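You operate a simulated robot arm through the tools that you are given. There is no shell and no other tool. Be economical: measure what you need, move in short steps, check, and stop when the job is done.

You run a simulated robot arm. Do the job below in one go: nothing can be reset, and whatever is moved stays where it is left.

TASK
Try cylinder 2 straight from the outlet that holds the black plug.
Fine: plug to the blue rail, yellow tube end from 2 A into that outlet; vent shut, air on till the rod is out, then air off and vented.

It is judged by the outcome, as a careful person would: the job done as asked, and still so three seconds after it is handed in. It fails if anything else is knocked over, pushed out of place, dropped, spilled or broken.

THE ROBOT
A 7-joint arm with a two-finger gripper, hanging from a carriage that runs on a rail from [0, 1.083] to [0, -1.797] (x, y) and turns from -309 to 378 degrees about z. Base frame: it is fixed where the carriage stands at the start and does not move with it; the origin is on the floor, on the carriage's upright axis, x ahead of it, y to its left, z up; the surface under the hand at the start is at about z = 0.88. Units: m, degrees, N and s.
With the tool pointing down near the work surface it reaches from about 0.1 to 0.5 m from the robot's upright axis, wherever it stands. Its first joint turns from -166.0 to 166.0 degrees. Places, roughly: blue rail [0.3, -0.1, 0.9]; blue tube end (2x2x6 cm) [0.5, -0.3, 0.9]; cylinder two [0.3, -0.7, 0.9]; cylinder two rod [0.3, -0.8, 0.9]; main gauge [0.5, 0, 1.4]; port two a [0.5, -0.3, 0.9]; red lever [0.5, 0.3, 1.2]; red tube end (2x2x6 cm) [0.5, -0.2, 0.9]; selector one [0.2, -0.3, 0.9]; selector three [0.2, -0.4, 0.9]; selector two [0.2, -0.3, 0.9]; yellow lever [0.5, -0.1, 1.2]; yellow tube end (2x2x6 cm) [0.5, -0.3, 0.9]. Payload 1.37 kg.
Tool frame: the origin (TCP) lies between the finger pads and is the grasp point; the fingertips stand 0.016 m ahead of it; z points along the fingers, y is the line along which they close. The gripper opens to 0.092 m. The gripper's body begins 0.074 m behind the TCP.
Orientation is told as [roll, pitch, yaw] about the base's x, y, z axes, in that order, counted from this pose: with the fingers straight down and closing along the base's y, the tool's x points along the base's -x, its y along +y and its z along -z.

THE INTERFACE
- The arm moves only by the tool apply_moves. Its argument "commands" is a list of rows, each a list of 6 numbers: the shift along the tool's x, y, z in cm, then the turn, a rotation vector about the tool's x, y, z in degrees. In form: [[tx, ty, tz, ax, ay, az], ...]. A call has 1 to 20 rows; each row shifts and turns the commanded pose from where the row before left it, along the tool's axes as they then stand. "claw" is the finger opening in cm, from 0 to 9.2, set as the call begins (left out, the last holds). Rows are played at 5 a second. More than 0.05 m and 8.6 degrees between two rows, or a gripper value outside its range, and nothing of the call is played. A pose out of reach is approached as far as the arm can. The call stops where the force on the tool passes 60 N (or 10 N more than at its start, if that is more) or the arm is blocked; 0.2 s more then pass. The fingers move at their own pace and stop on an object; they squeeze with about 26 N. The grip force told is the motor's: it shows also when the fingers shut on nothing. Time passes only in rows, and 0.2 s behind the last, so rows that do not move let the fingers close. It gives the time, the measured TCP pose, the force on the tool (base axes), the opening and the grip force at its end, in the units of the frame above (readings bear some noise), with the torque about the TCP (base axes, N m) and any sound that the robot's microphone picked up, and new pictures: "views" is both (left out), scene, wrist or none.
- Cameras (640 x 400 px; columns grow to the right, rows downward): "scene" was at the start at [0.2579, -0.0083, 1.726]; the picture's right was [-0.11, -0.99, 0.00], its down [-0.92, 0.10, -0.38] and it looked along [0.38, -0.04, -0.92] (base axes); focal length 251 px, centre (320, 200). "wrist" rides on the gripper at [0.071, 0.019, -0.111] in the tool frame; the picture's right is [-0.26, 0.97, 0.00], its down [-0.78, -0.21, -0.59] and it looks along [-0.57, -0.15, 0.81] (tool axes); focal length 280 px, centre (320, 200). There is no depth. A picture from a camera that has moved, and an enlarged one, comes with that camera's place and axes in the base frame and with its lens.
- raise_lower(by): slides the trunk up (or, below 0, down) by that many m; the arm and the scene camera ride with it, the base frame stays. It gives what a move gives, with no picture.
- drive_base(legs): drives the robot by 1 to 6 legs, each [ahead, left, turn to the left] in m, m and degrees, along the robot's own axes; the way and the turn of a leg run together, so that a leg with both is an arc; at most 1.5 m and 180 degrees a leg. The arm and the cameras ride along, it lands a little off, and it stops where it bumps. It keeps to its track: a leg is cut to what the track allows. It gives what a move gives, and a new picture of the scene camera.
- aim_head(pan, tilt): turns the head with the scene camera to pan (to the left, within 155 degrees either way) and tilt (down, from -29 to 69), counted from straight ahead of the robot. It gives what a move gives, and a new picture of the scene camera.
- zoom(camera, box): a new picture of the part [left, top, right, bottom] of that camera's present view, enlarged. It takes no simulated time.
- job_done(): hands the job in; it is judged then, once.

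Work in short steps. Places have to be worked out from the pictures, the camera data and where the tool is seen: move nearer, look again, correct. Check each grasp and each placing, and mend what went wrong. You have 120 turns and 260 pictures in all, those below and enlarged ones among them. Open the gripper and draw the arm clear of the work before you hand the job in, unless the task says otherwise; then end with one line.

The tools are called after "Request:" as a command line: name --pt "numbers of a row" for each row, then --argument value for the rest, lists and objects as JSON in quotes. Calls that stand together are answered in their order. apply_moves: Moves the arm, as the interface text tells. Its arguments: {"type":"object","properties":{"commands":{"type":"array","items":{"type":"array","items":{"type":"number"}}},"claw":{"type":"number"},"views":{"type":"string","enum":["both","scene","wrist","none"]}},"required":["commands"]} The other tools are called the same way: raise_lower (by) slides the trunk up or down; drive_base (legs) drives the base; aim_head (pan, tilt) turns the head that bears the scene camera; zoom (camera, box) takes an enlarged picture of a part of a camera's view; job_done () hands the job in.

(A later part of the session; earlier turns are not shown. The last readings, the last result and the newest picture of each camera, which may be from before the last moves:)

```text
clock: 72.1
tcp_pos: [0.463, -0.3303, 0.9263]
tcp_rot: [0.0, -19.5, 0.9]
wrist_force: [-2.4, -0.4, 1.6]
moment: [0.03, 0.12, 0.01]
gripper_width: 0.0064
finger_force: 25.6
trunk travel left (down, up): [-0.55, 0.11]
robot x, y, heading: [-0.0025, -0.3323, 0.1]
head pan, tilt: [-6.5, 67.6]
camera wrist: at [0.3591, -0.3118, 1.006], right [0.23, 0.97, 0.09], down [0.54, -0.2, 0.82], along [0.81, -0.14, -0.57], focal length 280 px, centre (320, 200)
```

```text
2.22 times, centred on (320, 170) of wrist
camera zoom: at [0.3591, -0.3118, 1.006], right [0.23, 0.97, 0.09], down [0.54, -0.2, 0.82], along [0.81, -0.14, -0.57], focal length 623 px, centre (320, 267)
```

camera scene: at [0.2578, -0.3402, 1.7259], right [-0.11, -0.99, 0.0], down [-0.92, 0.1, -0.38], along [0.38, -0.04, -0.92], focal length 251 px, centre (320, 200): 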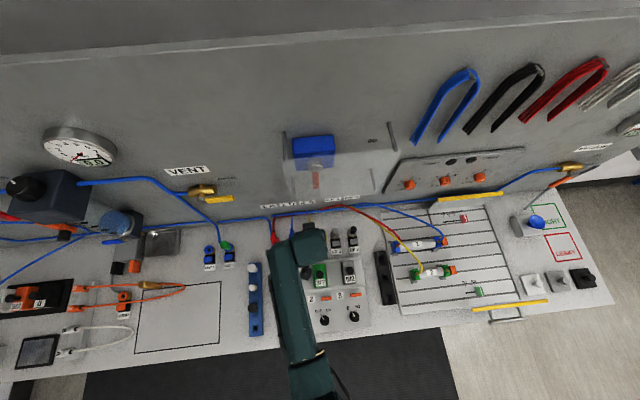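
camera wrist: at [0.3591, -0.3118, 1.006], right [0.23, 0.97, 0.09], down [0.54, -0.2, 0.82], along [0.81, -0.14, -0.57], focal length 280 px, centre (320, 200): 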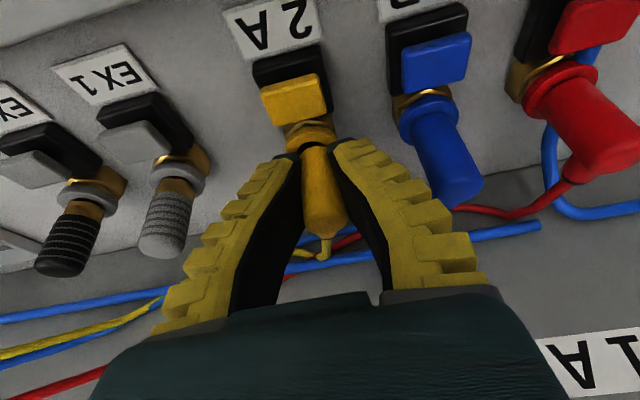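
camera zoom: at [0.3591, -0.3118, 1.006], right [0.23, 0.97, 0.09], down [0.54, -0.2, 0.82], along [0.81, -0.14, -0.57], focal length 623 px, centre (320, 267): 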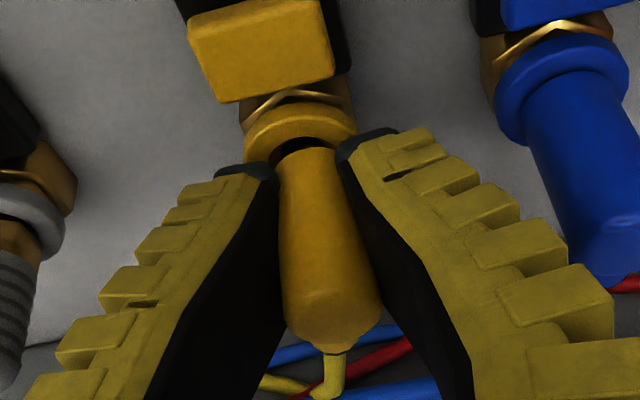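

Gripped on the yellow body. Pulling along the plug axis.

Request:
apply_moves --pt "-0.37 0 -0.335 0 0 0" --pt "-0.37 0 -0.335 0 0 0" --pt "-0.37 0 -0.335 0 0 0" --pt "-0.37 0 -0.335 0 0 0" --pt "0 0 0 0 0 0" --views "wrist"

Request:
zoom --camera "wrist" --box '[220, 80, 420, 260]'

```text
clock: 73.3
tcp_pos: [0.475, -0.3297, 0.9466]
tcp_rot: [-0.1, -19.9, 0.9]
wrist_force: [0.2, 0.2, 0.9]
moment: [0.01, -0.01, -0.04]
gripper_width: 0.0072
finger_force: 26.1
trunk travel left (down, up): [-0.55, 0.11]
robot x, y, heading: [0.0017, -0.3322, 0.0]
head pan, tilt: [-6.5, 67.6]
camera wrist: at [0.3706, -0.312, 1.0259], right [0.23, 0.97, 0.09], down [0.54, -0.2, 0.82], along [0.81, -0.14, -0.57], focal length 280 px, centre (320, 200)
```

wrist: 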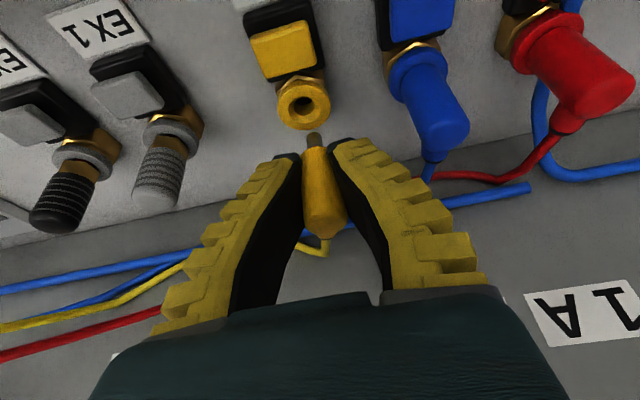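

```text
2.22 times, centred on (320, 170) of wrist
camera zoom: at [0.3706, -0.312, 1.0259], right [0.23, 0.97, 0.09], down [0.54, -0.2, 0.82], along [0.81, -0.14, -0.57], focal length 623 px, centre (320, 267)
```

zoom: 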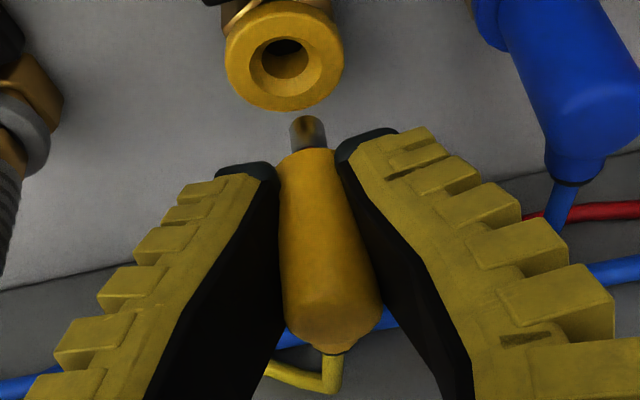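

The yellow end is free and held in line. Drawing it out along its axis, then back and up before driving left.

Request:
apply_moves --pt "-0.74 0 -0.67 0 0 0" --pt "-0.74 0 -0.67 0 0 0" --pt "0.5 0 -3 0 0 0" --pt "3 0 -3 0 0 0" --pt "3.5 0 -2.5 0 0 0" --pt "2 0 -2 0 0 0" --pt "0 0 0 0 0 0"

Request:
zoom --camera "wrist" --box '[220, 80, 420, 260]'

```text
clock: 74.9
tcp_pos: [0.362, -0.3315, 1.0324]
tcp_rot: [0.0, -19.6, 0.9]
wrist_force: [-0.2, -0.2, -0.3]
moment: [0.01, -0.01, 0.0]
gripper_width: 0.007
finger_force: 26.1
trunk travel left (down, up): [-0.55, 0.11]
robot x, y, heading: [-0.0023, -0.3347, 0.3]
head pan, tilt: [-6.5, 67.6]
camera scene: at [0.2577, -0.3403, 1.7259], right [-0.11, -0.99, 0.0], down [-0.92, 0.1, -0.38], along [0.38, -0.04, -0.92], focal length 251 px, centre (320, 200)
camera wrist: at [0.2577, -0.3129, 1.1111], right [0.23, 0.97, 0.09], down [0.54, -0.2, 0.82], along [0.81, -0.14, -0.57], focal length 280 px, centre (320, 200)
```

scene: 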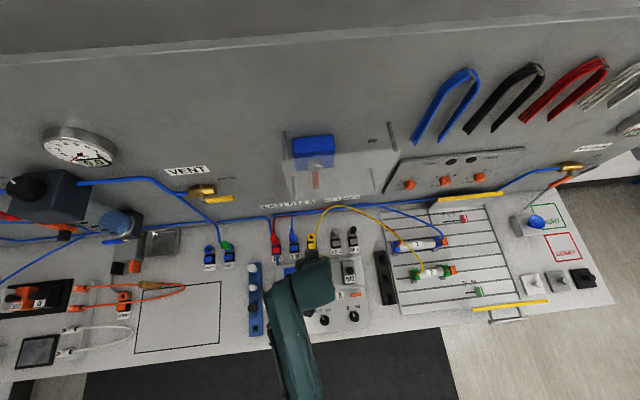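
wrist: 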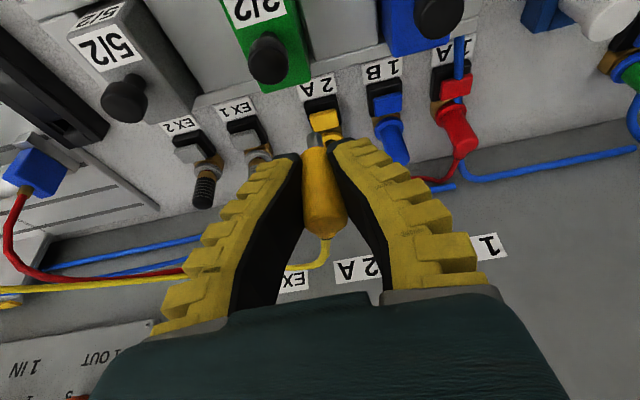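

```text
2.22 times, centred on (320, 170) of wrist
camera zoom: at [0.2577, -0.3129, 1.1111], right [0.23, 0.97, 0.09], down [0.54, -0.2, 0.82], along [0.81, -0.14, -0.57], focal length 623 px, centre (320, 267)
```

zoom: 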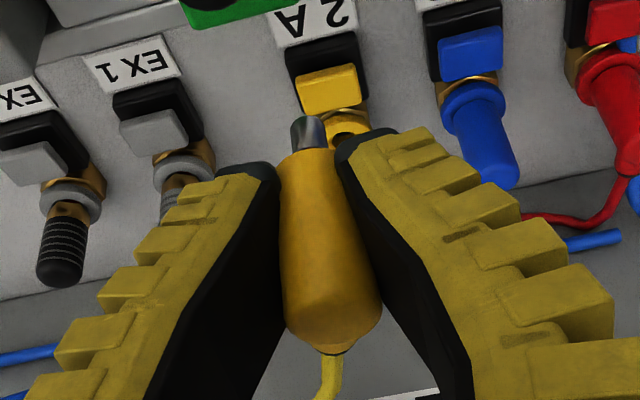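

Grip is unchanged and the tube follows. Driving the carriage left 0.335 m toward OUT 1.

Request:
drive_base --legs '[[0, 0.335, 0]]'

Request:
zoom --camera "wrist" --box '[160, 20, 480, 260]'

```text
clock: 77.1
tcp_pos: [0.3626, 0.0016, 1.0315]
tcp_rot: [0.1, -19.7, 0.7]
wrist_force: [1.0, 0.2, 0.4]
moment: [0.03, -0.01, -0.03]
gripper_width: 0.0066
finger_force: 26.3
trunk travel left (down, up): [-0.55, 0.11]
robot x, y, heading: [-0.0021, -0.0024, 0.1]
head pan, tilt: [-6.5, 67.6]
camera scene: at [0.2579, -0.0066, 1.726], right [-0.11, -0.99, 0.0], down [-0.92, 0.11, -0.38], along [0.38, -0.04, -0.92], focal length 251 px, centre (320, 200)
```

scene: 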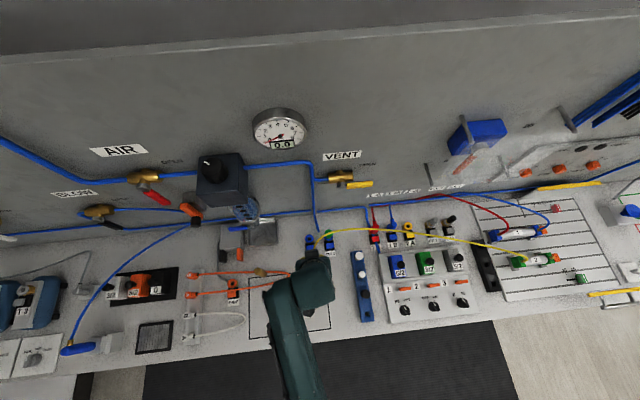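

```text
1.67 times, centred on (320, 140) of wrist
camera zoom: at [0.2581, 0.0207, 1.1107], right [0.23, 0.97, 0.09], down [0.54, -0.2, 0.82], along [0.81, -0.14, -0.57], focal length 467 px, centre (320, 300)
```

zoom: 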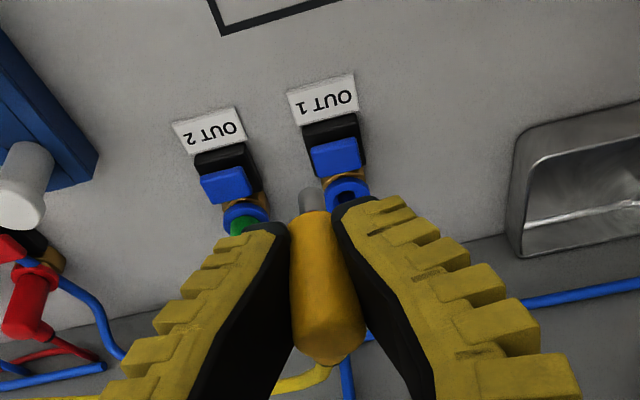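

OUT 1's socket is ahead; I need about +8 mm in y. Moving to a pre-insert pose ~3.5 cm out along the socket axis.

Request:
apply_moves --pt "-3.33 0.27 2.3 0 0 0" --pt "-3.33 0.27 2.3 0 0 0" --pt "-3.33 0.26 2.3 0 0 0" --pt "0.72 0 2.0 0 0 0" --pt "0.72 0 2.0 0 0 0" --pt "0 0 0 0 0 0" --views "wrist"

Request:
zoom --camera "wrist" --box '[220, 60, 420, 240]'

```text
clock: 78.5
tcp_pos: [0.4801, 0.0129, 0.9575]
tcp_rot: [0.1, -19.8, 0.8]
wrist_force: [-0.4, 0.3, -1.7]
moment: [-0.03, -0.02, -0.02]
gripper_width: 0.0068
finger_force: 26.1
trunk travel left (down, up): [-0.55, 0.11]
robot x, y, heading: [0.0005, -0.0019, -0.2]
head pan, tilt: [-6.5, 67.6]
camera wrist: at [0.375, 0.0304, 1.0364], right [0.23, 0.97, 0.09], down [0.54, -0.2, 0.82], along [0.81, -0.14, -0.57], focal length 280 px, centre (320, 200)
```

wrist: 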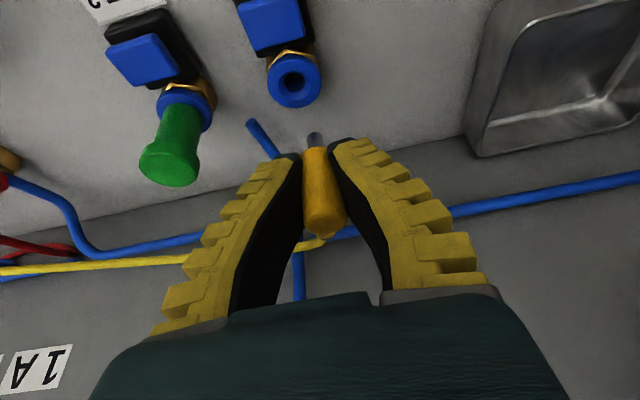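

```text
2.22 times, centred on (320, 150) of wrist
camera zoom: at [0.375, 0.0304, 1.0364], right [0.23, 0.97, 0.09], down [0.54, -0.2, 0.82], along [0.81, -0.14, -0.57], focal length 623 px, centre (320, 311)
```

zoom: 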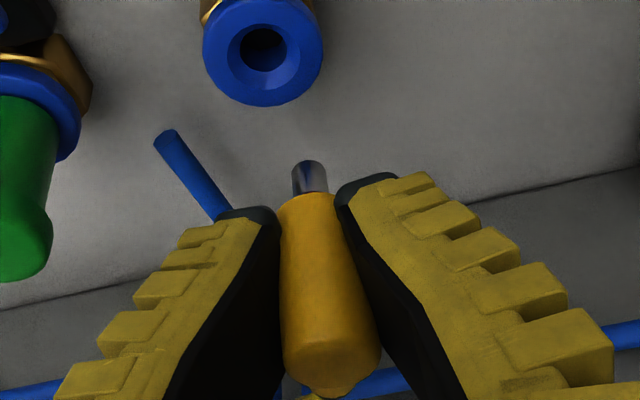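

Socket mouth is at about y=0.010; I'm 3 mm too far left. Correcting and advancing 1.5 cm along the axis, to compare with the 2 A reference view.

Request:
apply_moves --pt "0 -0.3 0 0 0 0" --pt "0.37 0 0.335 0 0 0" --pt "0.37 0 0.335 0 0 0" --pt "0.37 0 0.335 0 0 0" --pt "0 0 0 0 0 0" --views "none"

Request:
zoom --camera "wrist" --box '[220, 80, 420, 260]'

```text
clock: 79.7
tcp_pos: [0.4724, 0.0096, 0.9437]
tcp_rot: [0.0, -19.7, 0.8]
wrist_force: [-0.1, -0.4, -0.8]
moment: [0.0, -0.01, -0.01]
gripper_width: 0.0068
finger_force: 25.9
trunk travel left (down, up): [-0.55, 0.11]
robot x, y, heading: [-0.0032, 0.0051, 0.0]
head pan, tilt: [-6.5, 67.6]
```

```text
2.22 times, centred on (320, 170) of wrist
camera zoom: at [0.3679, 0.0274, 1.0232], right [0.23, 0.97, 0.09], down [0.54, -0.2, 0.82], along [0.81, -0.14, -0.57], focal length 623 px, centre (320, 267)
```

zoom: 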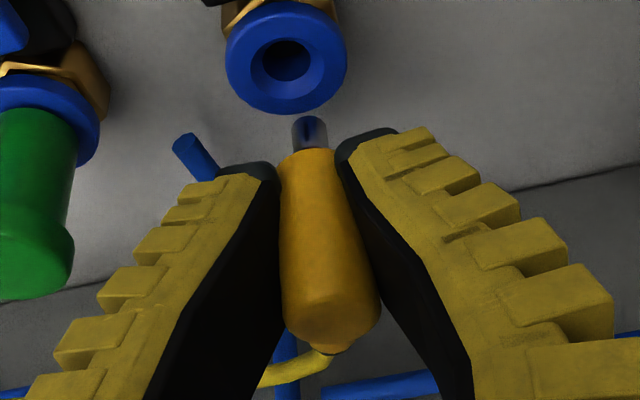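

The view nearly matches the 2 A reference (socket 286,60 vs 285,55). Inserting along the axis.

Request:
apply_moves --pt "0.37 0 0.335 0 0 0" --pt "0.37 0 0.335 0 0 0" --pt "0 0 0 0 0 0" --views "none"

Request:
zoom --camera "wrist" --box '[220, 80, 420, 260]'

```text
clock: 80.5
tcp_pos: [0.4704, 0.0089, 0.9376]
tcp_rot: [0.0, -20.0, 0.7]
wrist_force: [-1.6, -0.3, 18.0]
moment: [-0.02, 0.02, 0.01]
gripper_width: 0.008
finger_force: 25.8
trunk travel left (down, up): [-0.55, 0.11]
robot x, y, heading: [-0.0027, 0.0044, 0.2]
head pan, tilt: [-6.5, 67.6]
```

```text
2.22 times, centred on (320, 170) of wrist
camera zoom: at [0.3662, 0.0271, 1.0168], right [0.23, 0.97, 0.09], down [0.53, -0.2, 0.82], along [0.81, -0.14, -0.56], focal length 623 px, centre (320, 267)
```

zoom: 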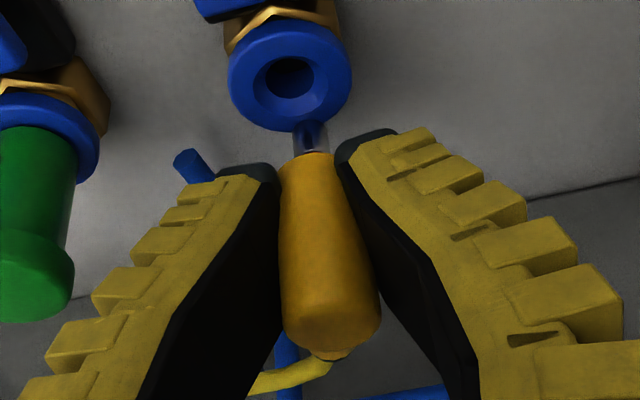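

Contact at 18 N on the far rim. Re-triangulating from several views, the sockets are nearly vertical (not 28°). Lifting 1 cm and aligning at x≈0.463 for a straight-down insertion.

Request:
apply_moves --pt "-0.335 0 -0.942 0 0 0" --pt "-0.17 0 -0.47 0 0 0" --pt "0.66 0 -0.235 0 0 0" --pt "0 0 0 0 0 0" --views "wrist"

Request:
zoom --camera "wrist" --box '[220, 60, 420, 240]'

```text
clock: 81.5
tcp_pos: [0.4613, 0.0094, 0.9496]
tcp_rot: [0.0, -19.7, 0.8]
wrist_force: [0.0, -1.1, -1.0]
moment: [0.0, 0.01, 0.01]
gripper_width: 0.0077
finger_force: 26.0
trunk travel left (down, up): [-0.55, 0.11]
robot x, y, heading: [-0.0006, 0.003, -0.2]
head pan, tilt: [-6.5, 67.6]
camera wrist: at [0.3564, 0.027, 1.0295], right [0.23, 0.97, 0.09], down [0.54, -0.2, 0.82], along [0.81, -0.14, -0.57], focal length 280 px, centre (320, 200)
```

wrist: 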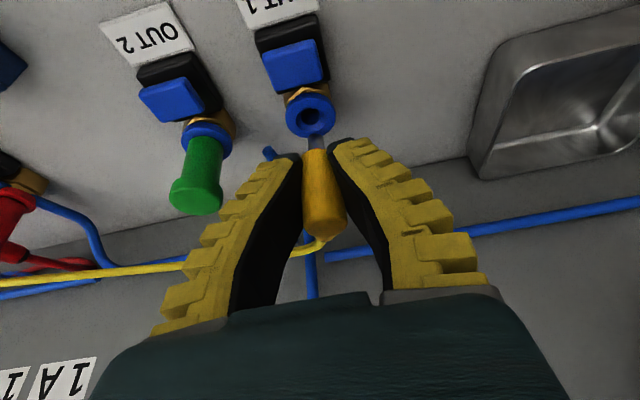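

```text
2.22 times, centred on (320, 150) of wrist
camera zoom: at [0.3564, 0.027, 1.0295], right [0.23, 0.97, 0.09], down [0.54, -0.2, 0.82], along [0.81, -0.14, -0.57], focal length 623 px, centre (320, 311)
```

zoom: 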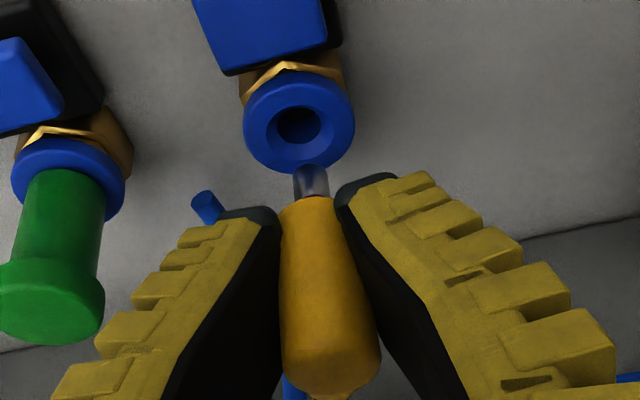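

Projecting the stem tip down, I need about −3.5 mm in x and −1.7 mm in y. Shifting and lowering 8 mm, then look.

Request:
apply_moves --pt "0.33 -0.17 -0.117 0 0 0" --pt "0.134 0 0.377 0 0 0" --pt "0.134 0 0.377 0 0 0" --pt "0 0 0 0 0 0" --views "none"

Request:
zoom --camera "wrist" --box '[260, 80, 380, 190]'

```text
clock: 82.5
tcp_pos: [0.4581, 0.0076, 0.9407]
tcp_rot: [0.0, -19.8, 0.8]
wrist_force: [-0.6, -0.4, -0.6]
moment: [0.01, 0.01, 0.0]
gripper_width: 0.008
finger_force: 26.6
trunk travel left (down, up): [-0.55, 0.11]
robot x, y, heading: [-0.0018, -0.0016, 0.3]
head pan, tilt: [-6.5, 67.6]
```

```text
3.64 times, centred on (320, 135) of wrist
camera zoom: at [0.3535, 0.0249, 1.021], right [0.23, 0.97, 0.09], down [0.54, -0.2, 0.82], along [0.81, -0.14, -0.57], focal length 1020 px, centre (320, 436)
```

zoom: 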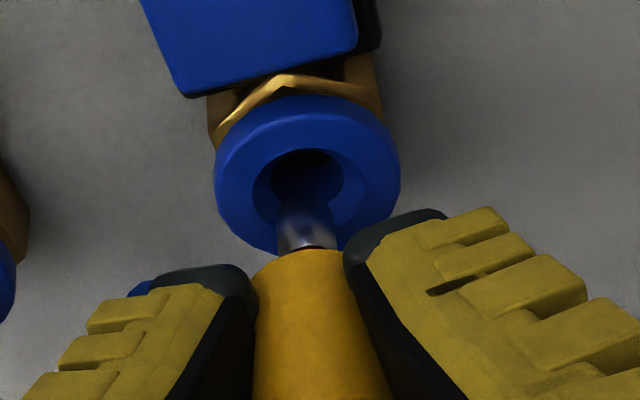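

The tip is just at the mouth and centred laterally. Lowering in 3 mm steps with a slight −1 mm x.

Request:
apply_moves --pt "0.19 0 0.25 0 0 0" --pt "0 0 0 0 0 0" --views "none"

Request:
apply_moves --pt "0.1 0 0.28 0 0 0" --pt "0 0 0 0 0 0" --views "none"

Request:
zoom --camera "wrist" --box '[260, 80, 380, 190]'

```text
clock: 83.1
tcp_pos: [0.4574, 0.0073, 0.9377]
tcp_rot: [-0.1, -19.7, 0.8]
wrist_force: [-0.5, -0.4, 0.5]
moment: [0.02, -0.02, 0.0]
gripper_width: 0.0079
finger_force: 26.3
trunk travel left (down, up): [-0.55, 0.11]
robot x, y, heading: [0.0016, 0.0004, 0.2]
head pan, tilt: [-6.5, 67.6]
```

```text
clock: 83.7
tcp_pos: [0.4574, 0.007, 0.9353]
tcp_rot: [0.0, -19.7, 0.8]
wrist_force: [0.3, -1.0, 0.0]
moment: [-0.03, 0.04, 0.03]
gripper_width: 0.0081
finger_force: 25.7
trunk travel left (down, up): [-0.55, 0.11]
robot x, y, heading: [0.0006, 0.0042, 0.1]
head pan, tilt: [-6.5, 67.6]
```

```text
3.64 times, centred on (320, 135) of wrist
camera zoom: at [0.3525, 0.0251, 1.0153], right [0.23, 0.97, 0.09], down [0.54, -0.2, 0.82], along [0.81, -0.14, -0.57], focal length 1020 px, centre (320, 436)
```

zoom: 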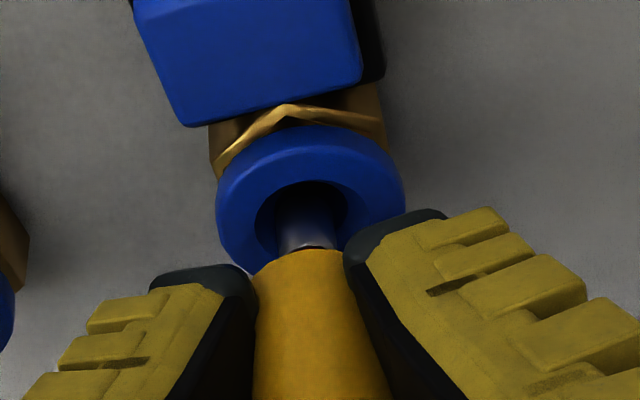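

The stem is entering the bore. Continuing downward.

Request:
apply_moves --pt "0.1 0 0.28 0 0 0" --pt "0 0 0 0 0 0" --views "none"

Request:
apply_moves --pt "0.1 0 0.28 0 0 0" --pt "0 0 0 0 0 0" --views "none"

Request:
zoom --camera "wrist" --box '[260, 80, 380, 190]'

```text
clock: 84.3
tcp_pos: [0.4573, 0.0063, 0.9338]
tcp_rot: [0.0, -19.7, 0.7]
wrist_force: [0.2, -0.1, -1.2]
moment: [-0.04, 0.01, 0.01]
gripper_width: 0.0079
finger_force: 26.3
trunk travel left (down, up): [-0.55, 0.11]
robot x, y, heading: [-0.0016, 0.0017, -0.3]
head pan, tilt: [-6.5, 67.6]
```

```text
clock: 84.9
tcp_pos: [0.4575, 0.0062, 0.9288]
tcp_rot: [0.0, -19.6, 0.8]
wrist_force: [-0.7, 0.0, 0.3]
moment: [-0.01, -0.02, -0.01]
gripper_width: 0.0079
finger_force: 26.0
trunk travel left (down, up): [-0.55, 0.11]
robot x, y, heading: [0.0019, 0.0019, 0.1]
head pan, tilt: [-6.5, 67.6]
```

```text
3.64 times, centred on (320, 135) of wrist
camera zoom: at [0.3523, 0.0252, 1.0095], right [0.23, 0.97, 0.09], down [0.54, -0.2, 0.82], along [0.81, -0.14, -0.57], focal length 1020 px, centre (320, 436)
```

zoom: 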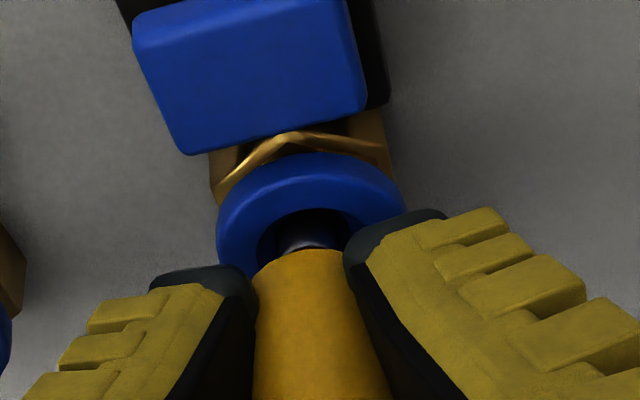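

Going in cleanly with no force. Continuing until it seats/clicks.

Request:
apply_moves --pt "0.1 0 0.28 0 0 0" --pt "0 0 0 0 0 0" --views "none"

Request:
apply_moves --pt "0.1 0 0.28 0 0 0" --pt "0 0 0 0 0 0" --views "none"

Request:
zoom --camera "wrist" --box '[260, 80, 380, 190]'

```text
clock: 85.5
tcp_pos: [0.4557, 0.0074, 0.9272]
tcp_rot: [0.0, -19.6, 0.9]
wrist_force: [-0.4, -0.3, -0.7]
moment: [-0.01, 0.02, 0.0]
gripper_width: 0.0075
finger_force: 26.1
trunk travel left (down, up): [-0.55, 0.11]
robot x, y, heading: [0.0063, 0.0011, -0.0]
head pan, tilt: [-6.5, 67.6]
```

```text
clock: 86.1
tcp_pos: [0.4573, 0.0069, 0.9244]
tcp_rot: [0.0, -19.8, 0.9]
wrist_force: [-1.6, -1.0, 1.9]
moment: [-0.02, 0.06, 0.0]
gripper_width: 0.0076
finger_force: 26.0
trunk travel left (down, up): [-0.55, 0.11]
robot x, y, heading: [0.0002, 0.0009, -0.0]
head pan, tilt: [-6.5, 67.6]
```

```text
3.64 times, centred on (320, 135) of wrist
camera zoom: at [0.3525, 0.0253, 1.004], right [0.23, 0.97, 0.09], down [0.54, -0.2, 0.82], along [0.81, -0.14, -0.57], focal length 1020 px, centre (320, 436)
```

zoom: 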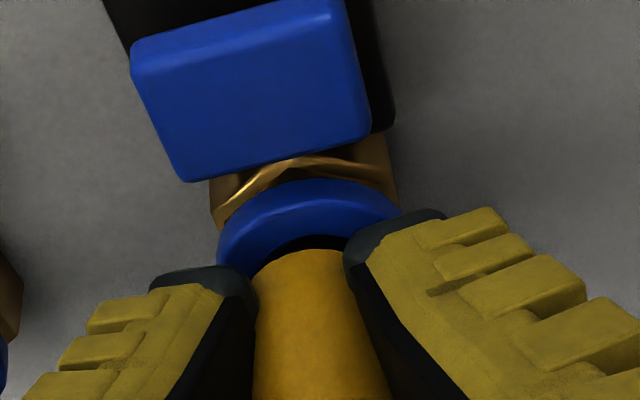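

Nearly the same picture as at 2 A. Pushing the last millimetres for the latch.

Request:
apply_moves --pt "0.07 0 0.19 0 0 0" --pt "0 0 0 0 0 0" --views "none"

Request:
apply_moves --pt "0.07 0 0.19 0 0 0" --pt "0 0 0 0 0 0" --views "none"

Request:
apply_moves --pt "0.07 0 0.19 0 0 0" --pt "0 0 0 0 0 0" --views "none"

Request:
zoom --camera "wrist" --box '[260, 80, 380, 190]'

```text
clock: 86.7
tcp_pos: [0.458, 0.0076, 0.9216]
tcp_rot: [0.0, -19.7, 0.8]
wrist_force: [-1.4, -1.0, 4.8]
moment: [-0.01, 0.03, 0.0]
gripper_width: 0.0075
finger_force: 25.7
trunk travel left (down, up): [-0.55, 0.11]
robot x, y, heading: [-0.0005, 0.006, -0.3]
head pan, tilt: [-6.5, 67.6]
```

```text
clock: 87.3
tcp_pos: [0.4588, 0.0072, 0.9212]
tcp_rot: [0.0, -19.9, 0.8]
wrist_force: [-6.5, -1.2, 17.1]
moment: [-0.01, 0.19, -0.01]
gripper_width: 0.0083
finger_force: 26.4
trunk travel left (down, up): [-0.55, 0.11]
robot x, y, heading: [0.0021, 0.0062, -0.1]
head pan, tilt: [-6.5, 67.6]
```

```text
clock: 87.9
tcp_pos: [0.4586, 0.0063, 0.919]
tcp_rot: [0.1, -19.8, 0.8]
wrist_force: [-4.2, -0.9, 18.9]
moment: [0.0, 0.11, 0.01]
gripper_width: 0.0095
finger_force: 25.9
trunk travel left (down, up): [-0.55, 0.11]
robot x, y, heading: [0.0008, 0.0017, -0.0]
head pan, tilt: [-6.5, 67.6]
```

```text
3.64 times, centred on (320, 135) of wrist
camera zoom: at [0.3532, 0.0253, 0.9984], right [0.23, 0.97, 0.09], down [0.54, -0.2, 0.82], along [0.81, -0.14, -0.57], focal length 1020 px, centre (320, 436)
```

zoom: 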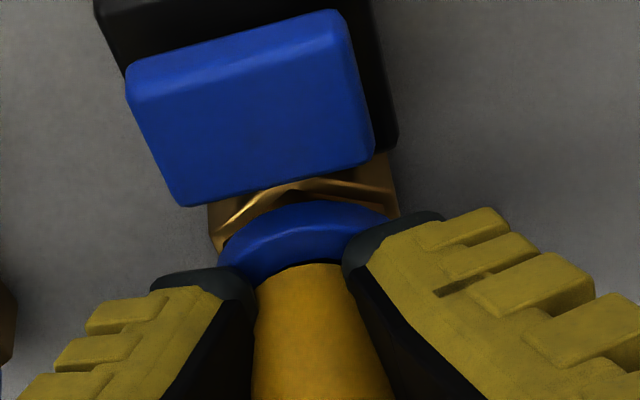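

It's resisting with the fingers starting to slide; no click noted. Doing a gentle pull test to see whether it's latched.

Request:
apply_moves --pt "-0.1 0 -0.28 0 0 0" --pt "-0.07 0 -0.19 0 0 0" --pt "0 0 0 0 0 0" --views "none"

Request:
zoom --camera "wrist" --box '[260, 80, 380, 190]'

```text
clock: 88.7
tcp_pos: [0.457, 0.0066, 0.9222]
tcp_rot: [0.0, -19.5, 0.7]
wrist_force: [9.2, -0.7, -12.2]
moment: [0.02, -0.24, 0.0]
gripper_width: 0.0078
finger_force: 26.1
trunk travel left (down, up): [-0.55, 0.11]
robot x, y, heading: [-0.0006, 0.0008, -0.1]
head pan, tilt: [-6.5, 67.6]
```

```text
3.64 times, centred on (320, 135) of wrist
camera zoom: at [0.352, 0.0253, 1.002], right [0.23, 0.97, 0.09], down [0.54, -0.2, 0.82], along [0.81, -0.14, -0.57], focal length 1020 px, centre (320, 436)
```

zoom: 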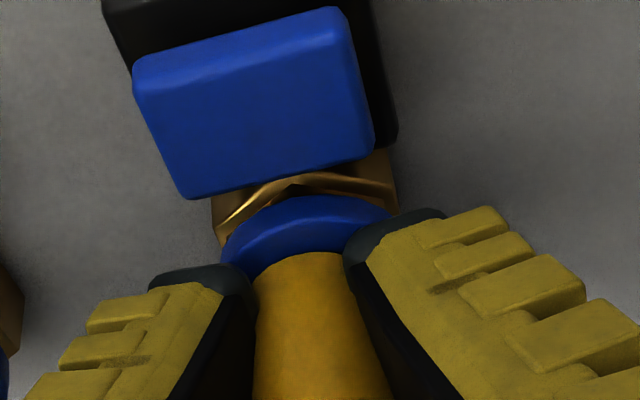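

Pulling now meets ~15 N and the plug stays flush with the collar: it's latched. Releasing and backing off to inspect.

Request:
apply_moves --pt "0.1 0 0.2 0 0 0" --pt "0 0 0 0 0 0" --pt "0 0 0 0 0 0" --pt "0 0 -3 0 0 0" --pt "0 0 -3 0 0 0" --pt "0 0 0 0 0 0" --claw 4.4 --views "wrist"

Request:
zoom --camera "wrist" --box '[180, 50, 440, 250]'

```text
clock: 90.1
tcp_pos: [0.4362, 0.0055, 0.9788]
tcp_rot: [0.1, -19.7, 0.7]
wrist_force: [-0.1, 0.1, -0.6]
moment: [-0.01, 0.0, 0.0]
gripper_width: 0.047
finger_force: 2.3
trunk travel left (down, up): [-0.55, 0.11]
robot x, y, heading: [0.0, 0.0008, -0.2]
head pan, tilt: [-6.5, 67.6]
camera wrist: at [0.3316, 0.025, 1.0579], right [0.23, 0.97, 0.09], down [0.54, -0.2, 0.82], along [0.81, -0.14, -0.57], focal length 280 px, centre (320, 200)
```

wrist: 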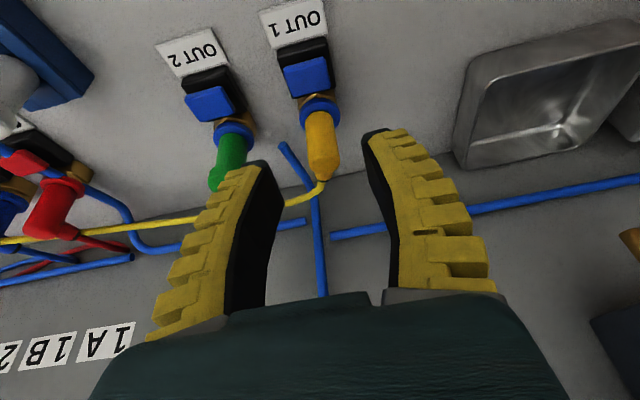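

```text
2.00 times, centred on (310, 150) of wrist
camera zoom: at [0.3316, 0.025, 1.0579], right [0.23, 0.97, 0.09], down [0.54, -0.2, 0.82], along [0.81, -0.14, -0.57], focal length 561 px, centre (340, 300)
```

zoom: 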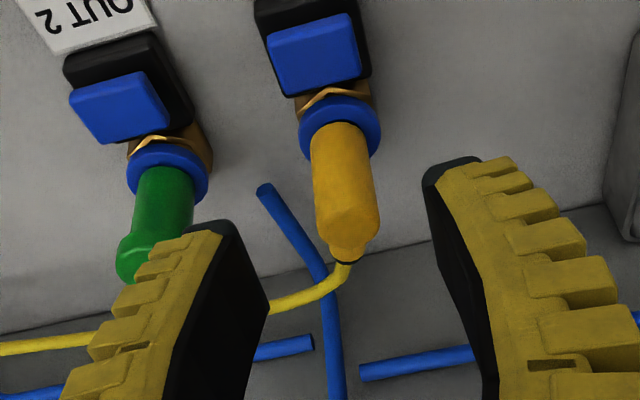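

The yellow end is seated in OUT 1 just like the green plug in OUT 2. Now backing off and turning the hand forward to view the VENT lever.

Request:
apply_moves --pt "0 0 -4 0 0 0" --pt "3.8 0 -1.3 0 0 0" --pt "3.8 0 -1.3 0 0 0" --pt "-1.3 0 -3.8 0 0 0" --pt "-1.3 0 -3.8 0 0 0" --pt "-1 0 -2.8 0 0 0" --pt "0 -4 0 0 -7 0" --pt "0 -4 0 0 -7 0" --pt "0 -3 0 0 -7 0" --pt "0 0 0 0 -7 0" --pt "0 0 0 0 -7 0" --pt "0 0 0 0 -7 -0.8" --pt "0 0 0 0 0 0" --claw 0

```text
clock: 92.9
tcp_pos: [0.3429, -0.1044, 1.1255]
tcp_rot: [-1.6, -61.8, 2.5]
wrist_force: [0.5, 0.2, 0.3]
moment: [-0.02, 0.0, 0.0]
gripper_width: 0.0
finger_force: 25.9
trunk travel left (down, up): [-0.55, 0.11]
robot x, y, heading: [-0.0003, -0.0023, -0.0]
head pan, tilt: [-6.5, 67.6]
camera scene: at [0.2579, -0.0066, 1.726], right [-0.11, -0.99, 0.0], down [-0.92, 0.11, -0.38], along [0.38, -0.04, -0.92], focal length 251 px, centre (320, 200)
camera wrist: at [0.2109, -0.0877, 1.1127], right [0.1, 0.97, 0.22], down [-0.15, -0.2, 0.97], along [0.98, -0.13, 0.12], focal length 280 px, centre (320, 200)
```

scene: 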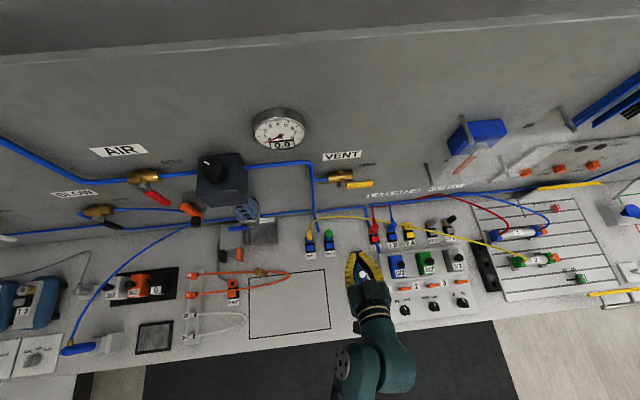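
wrist: 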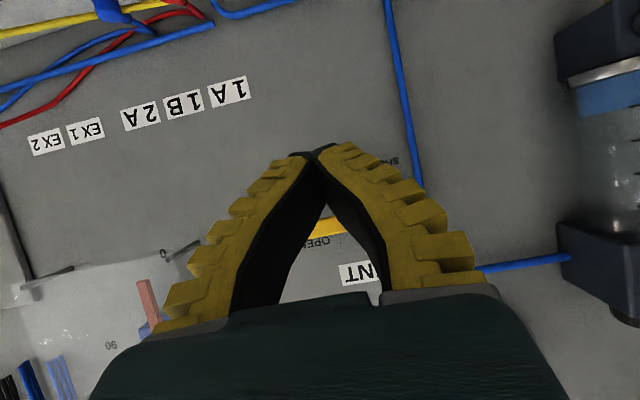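

The VENT lever is seen between the fingers. Opening them briefly for a clear look.

Request:
apply_moves --pt "0 0 0 0 0 0" --pt "4 0 0 0 0 0" --pt "0 0 0 0 0 0" --claw 8 --views "wrist"

Request:
zoom --camera "wrist" --box '[220, 130, 460, 300]'

Request:
zoom --camera "scene" --box '[290, 140, 400, 220]'

```text
clock: 93.7
tcp_pos: [0.3235, -0.1054, 1.0873]
tcp_rot: [-1.6, -61.8, 2.5]
wrist_force: [0.1, 0.6, 0.0]
moment: [0.01, 0.03, -0.03]
gripper_width: 0.0813
finger_force: 1.3
trunk travel left (down, up): [-0.55, 0.11]
robot x, y, heading: [0.0004, 0.0003, -0.2]
head pan, tilt: [-6.5, 67.6]
camera wrist: at [0.192, -0.0894, 1.0769], right [0.1, 0.97, 0.22], down [-0.14, -0.2, 0.97], along [0.98, -0.13, 0.12], focal length 280 px, centre (320, 200)
```

wrist: 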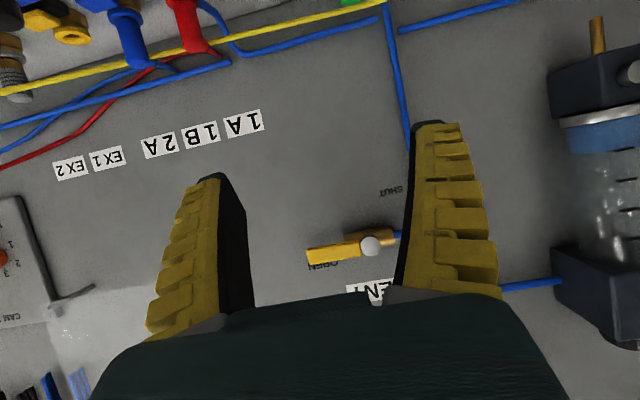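

```text
2.35 times, centred on (340, 215) of wrist
camera zoom: at [0.192, -0.0894, 1.0769], right [0.1, 0.97, 0.22], down [-0.14, -0.2, 0.97], along [0.98, -0.13, 0.12], focal length 660 px, centre (273, 165)
```

zoom: 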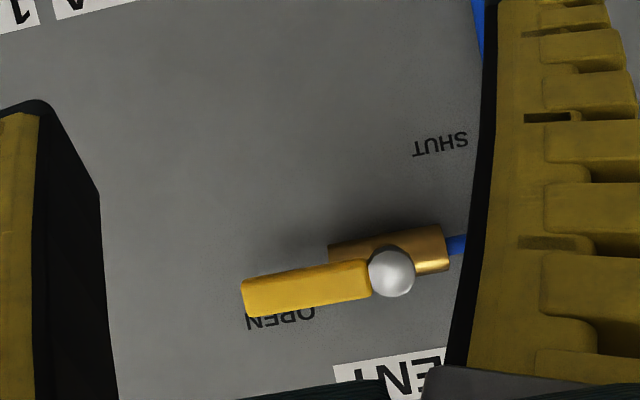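

```text
5.00 times, centred on (345, 180) of scene
camera zoom: at [0.2579, -0.0066, 1.726], right [-0.11, -0.99, 0.0], down [-0.92, 0.11, -0.38], along [0.38, -0.04, -0.92], focal length 1254 px, centre (195, 300)
```

zoom: 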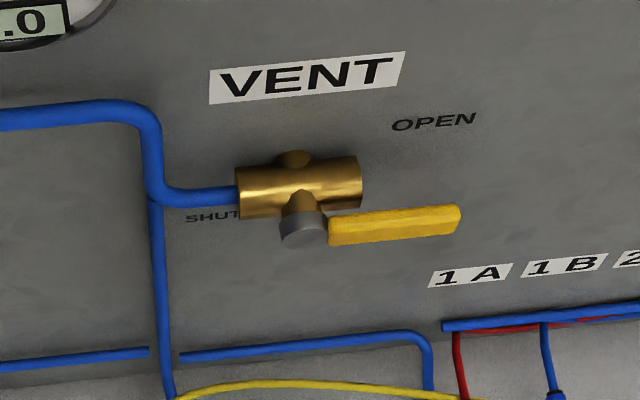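

VENT lever: pivot ≈(0.511, -0.086, 1.18), tip y≈-0.161, pointing at OPEN; SHUT is straight below the pivot. I'll level the hand to −80°, close the fingers, and come in above the lever's outer end.

Request:
apply_moves --pt "0 0 0 0 -6 0" --pt "0 0 0 0 -6 0" --pt "0 0 0 0 -6 0" --pt "-3.94 -1 -0.7 0 0 0" --pt "-3.94 -1 -0.7 0 0 0" --pt "-3.94 -1 -0.7 0 0 0" --pt "-3.94 -0.7 -0.7 0 0 0" --pt "-0.7 0 3.94 0 0 0" --pt "-0.7 0 3.94 0 0 0" --pt "0 0 0 0 0 0" --claw 0

Request:
zoom --camera "scene" --box '[290, 140, 400, 220]'

```text
clock: 95.9
tcp_pos: [0.4057, -0.1389, 1.2486]
tcp_rot: [-3.6, -79.6, 4.9]
wrist_force: [0.2, -0.1, 0.6]
moment: [0.03, -0.02, -0.01]
gripper_width: 0.0
finger_force: 26.0
trunk travel left (down, up): [-0.55, 0.11]
robot x, y, heading: [-0.0008, 0.0037, 0.1]
head pan, tilt: [-6.5, 67.6]
camera scene: at [0.2579, -0.0066, 1.726], right [-0.11, -0.99, 0.0], down [-0.92, 0.11, -0.38], along [0.38, -0.04, -0.92], focal length 251 px, centre (320, 200)
camera wrist: at [0.2836, -0.1222, 1.1978], right [0.03, 0.97, 0.25], down [-0.44, -0.21, 0.88], along [0.9, -0.13, 0.42], focal length 280 px, centre (320, 200)
```

scene: 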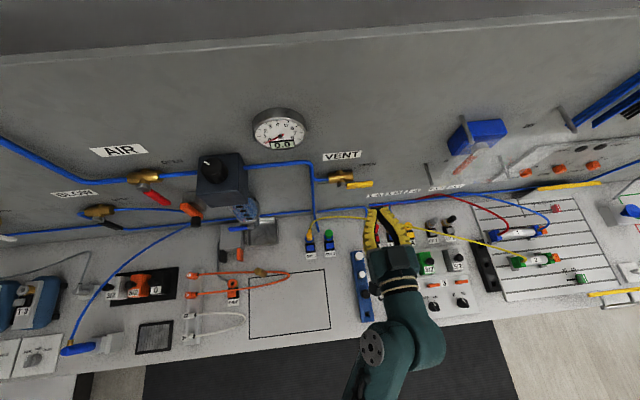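
wrist: 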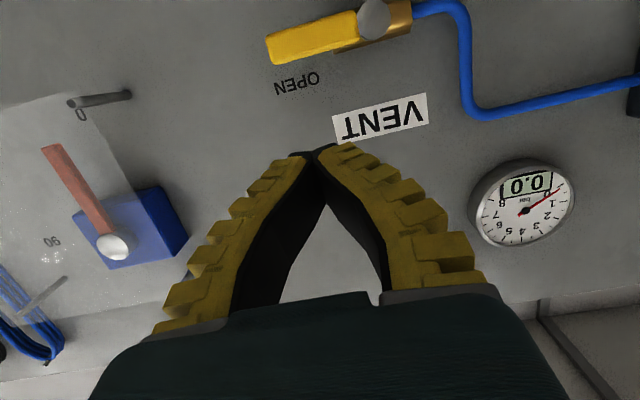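

```text
5.00 times, centred on (345, 180) of scene
camera zoom: at [0.2579, -0.0066, 1.726], right [-0.11, -0.99, 0.0], down [-0.92, 0.11, -0.38], along [0.38, -0.04, -0.92], focal length 1254 px, centre (195, 300)
```

zoom: 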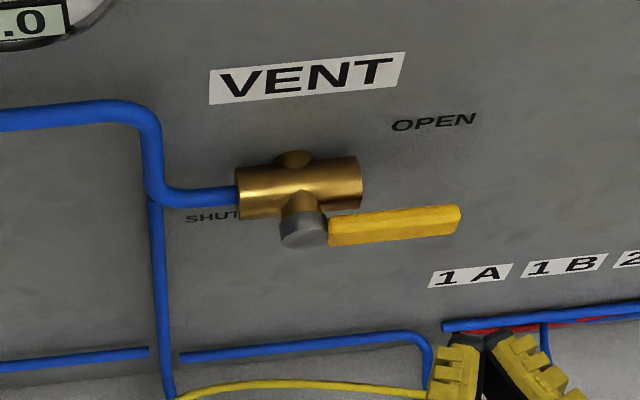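

Lever tip confirmed at (0.511, -0.161, 1.178). Advancing 10 cm toward the wall, above the lever.

Request:
apply_moves --pt "-0.57 -0.2 3.28 0 0 0" --pt "-0.57 -0.2 3.28 0 0 0" --pt "-0.5 -0.2 3.0 0 0 0" --pt "0 0 0 0 0 0"

Request:
zoom --camera "scene" --box '[290, 140, 400, 220]'

```text
clock: 96.9
tcp_pos: [0.5039, -0.1423, 1.247]
tcp_rot: [-3.9, -79.6, 5.1]
wrist_force: [-0.9, 0.2, -1.1]
moment: [0.04, 0.01, -0.02]
gripper_width: 0.0
finger_force: 26.4
trunk travel left (down, up): [-0.55, 0.11]
robot x, y, heading: [0.0018, 0.0005, -0.1]
head pan, tilt: [-6.5, 67.6]
camera scene: at [0.2579, -0.0066, 1.726], right [-0.11, -0.99, 0.0], down [-0.92, 0.11, -0.38], along [0.38, -0.04, -0.92], focal length 251 px, centre (320, 200)
camera wrist: at [0.3813, -0.1256, 1.1972], right [0.03, 0.97, 0.25], down [-0.44, -0.21, 0.88], along [0.9, -0.13, 0.42], focal length 280 px, centre (320, 200)
```

scene: 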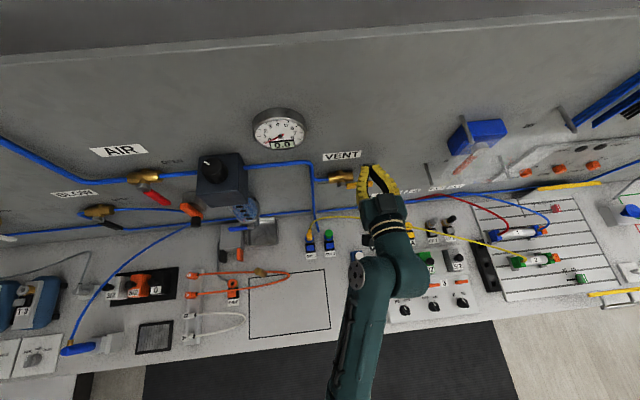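
wrist: 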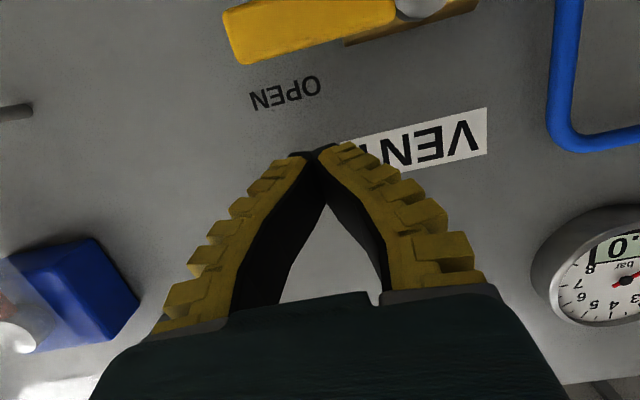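

```text
5.00 times, centred on (345, 180) of scene
camera zoom: at [0.2579, -0.0066, 1.726], right [-0.11, -0.99, 0.0], down [-0.92, 0.11, -0.38], along [0.38, -0.04, -0.92], focal length 1254 px, centre (195, 300)
```

zoom: 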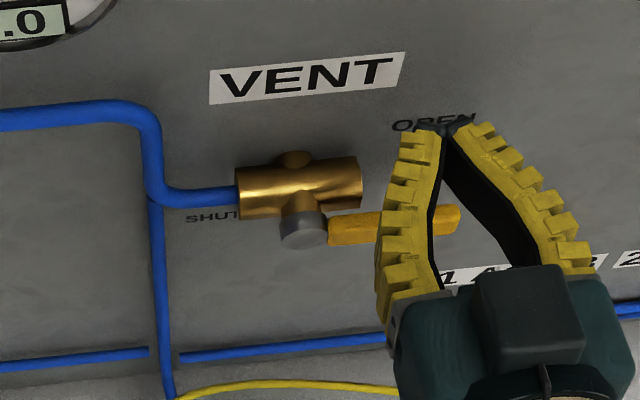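

Fingertips are over the lever. Pushing down in 1 cm steps.

Request:
apply_moves --pt "1.97 0 0.35 0 0 0" --pt "1.97 0 0.35 0 0 0" --pt "0.985 0 0.174 0 0 0" --pt "0.985 0 0.174 0 0 0" --pt "0.985 0 0.174 0 0 0" --pt "0.985 0 0.174 0 0 0" --pt "0 0 0 0 0 0"

Request:
zoom --camera "scene" --box '[290, 140, 400, 220]'

```text
clock: 98.5
tcp_pos: [0.5023, -0.1439, 1.167]
tcp_rot: [-3.9, -79.6, 5.0]
wrist_force: [-0.5, -0.6, 0.4]
moment: [-0.02, -0.02, -0.03]
gripper_width: 0.0002
finger_force: 26.2
trunk travel left (down, up): [-0.55, 0.11]
robot x, y, heading: [-0.0004, 0.0043, -0.1]
head pan, tilt: [-6.5, 67.6]
camera scene: at [0.2579, -0.0066, 1.7259], right [-0.11, -0.99, 0.0], down [-0.92, 0.11, -0.38], along [0.38, -0.04, -0.92], focal length 251 px, centre (320, 200)
camera wrist: at [0.3795, -0.1273, 1.1168], right [0.03, 0.97, 0.25], down [-0.44, -0.21, 0.88], along [0.9, -0.13, 0.42], focal length 280 px, centre (320, 200)
```

scene: 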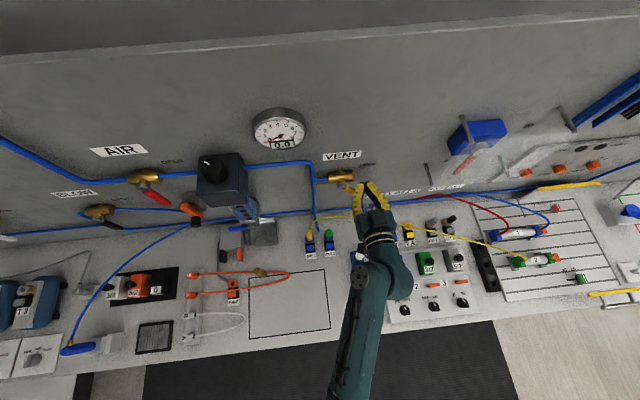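
wrist: 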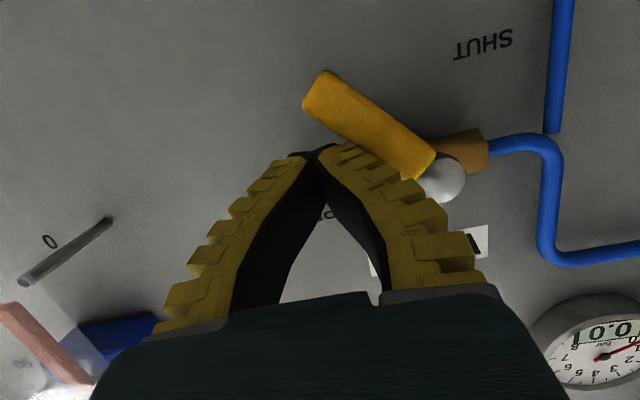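

```text
5.00 times, centred on (345, 180) of scene
camera zoom: at [0.2579, -0.0066, 1.7259], right [-0.11, -0.99, 0.0], down [-0.92, 0.11, -0.38], along [0.38, -0.04, -0.92], focal length 1254 px, centre (195, 300)
```

zoom: 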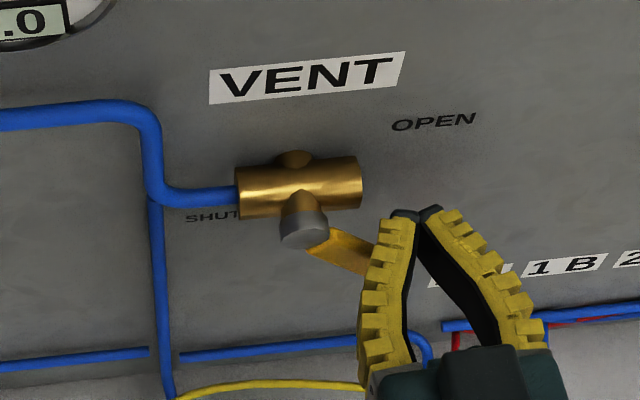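

The lever turns easily (~40° already). Continuing the arc: down and then toward +y until it points at SHUT.

Request:
apply_moves --pt "0.985 0 0.174 0 0 0" --pt "0.985 0.5 0.174 0 0 0" --pt "0.985 0.5 0.174 0 0 0" --pt "0.985 0.6 0.174 0 0 0" --pt "0.5 0.7 0.09 0 0 0" --pt "0 0.7 0 0 0 0" --pt "0 0 0 0 0 0"

Request:
zoom --camera "scene" --box '[290, 140, 400, 220]'

```text
clock: 100.1
tcp_pos: [0.5011, -0.1171, 1.1223]
tcp_rot: [-4.3, -79.7, 5.4]
wrist_force: [1.6, -10.7, -2.1]
moment: [0.09, 0.05, -0.02]
gripper_width: 0.0001
finger_force: 26.2
trunk travel left (down, up): [-0.55, 0.11]
robot x, y, heading: [0.0047, 0.0012, -0.3]
head pan, tilt: [-6.5, 67.6]
camera scene: at [0.2579, -0.0075, 1.7259], right [-0.11, -0.99, 0.0], down [-0.92, 0.1, -0.38], along [0.38, -0.04, -0.92], focal length 251 px, centre (320, 200)
camera wrist: at [0.3786, -0.1001, 1.0717], right [0.03, 0.97, 0.24], down [-0.44, -0.21, 0.88], along [0.9, -0.13, 0.42], focal length 280 px, centre (320, 200)
```

scene: 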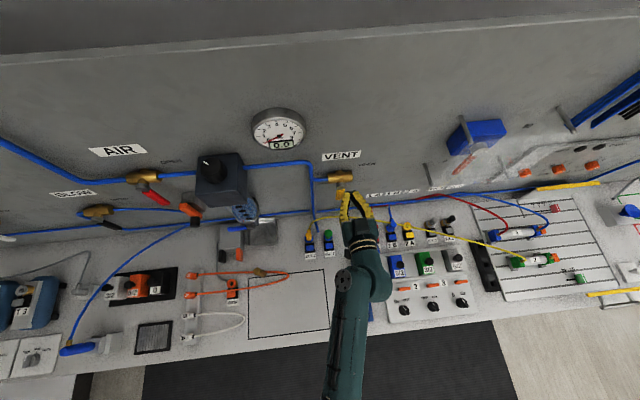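
wrist: 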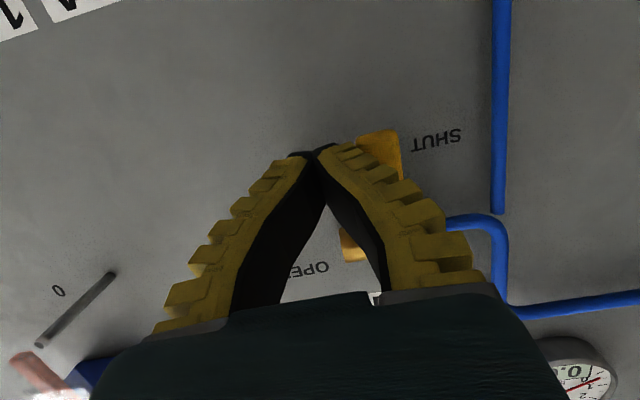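

```text
5.00 times, centred on (345, 180) of scene
camera zoom: at [0.2579, -0.0075, 1.7259], right [-0.11, -0.99, 0.0], down [-0.92, 0.1, -0.38], along [0.38, -0.04, -0.92], focal length 1254 px, centre (195, 300)
```

zoom: 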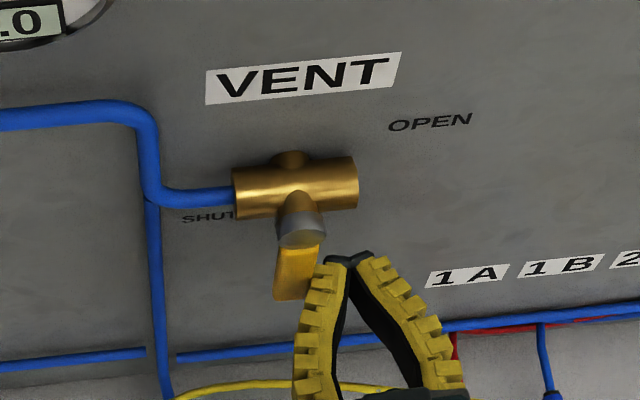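

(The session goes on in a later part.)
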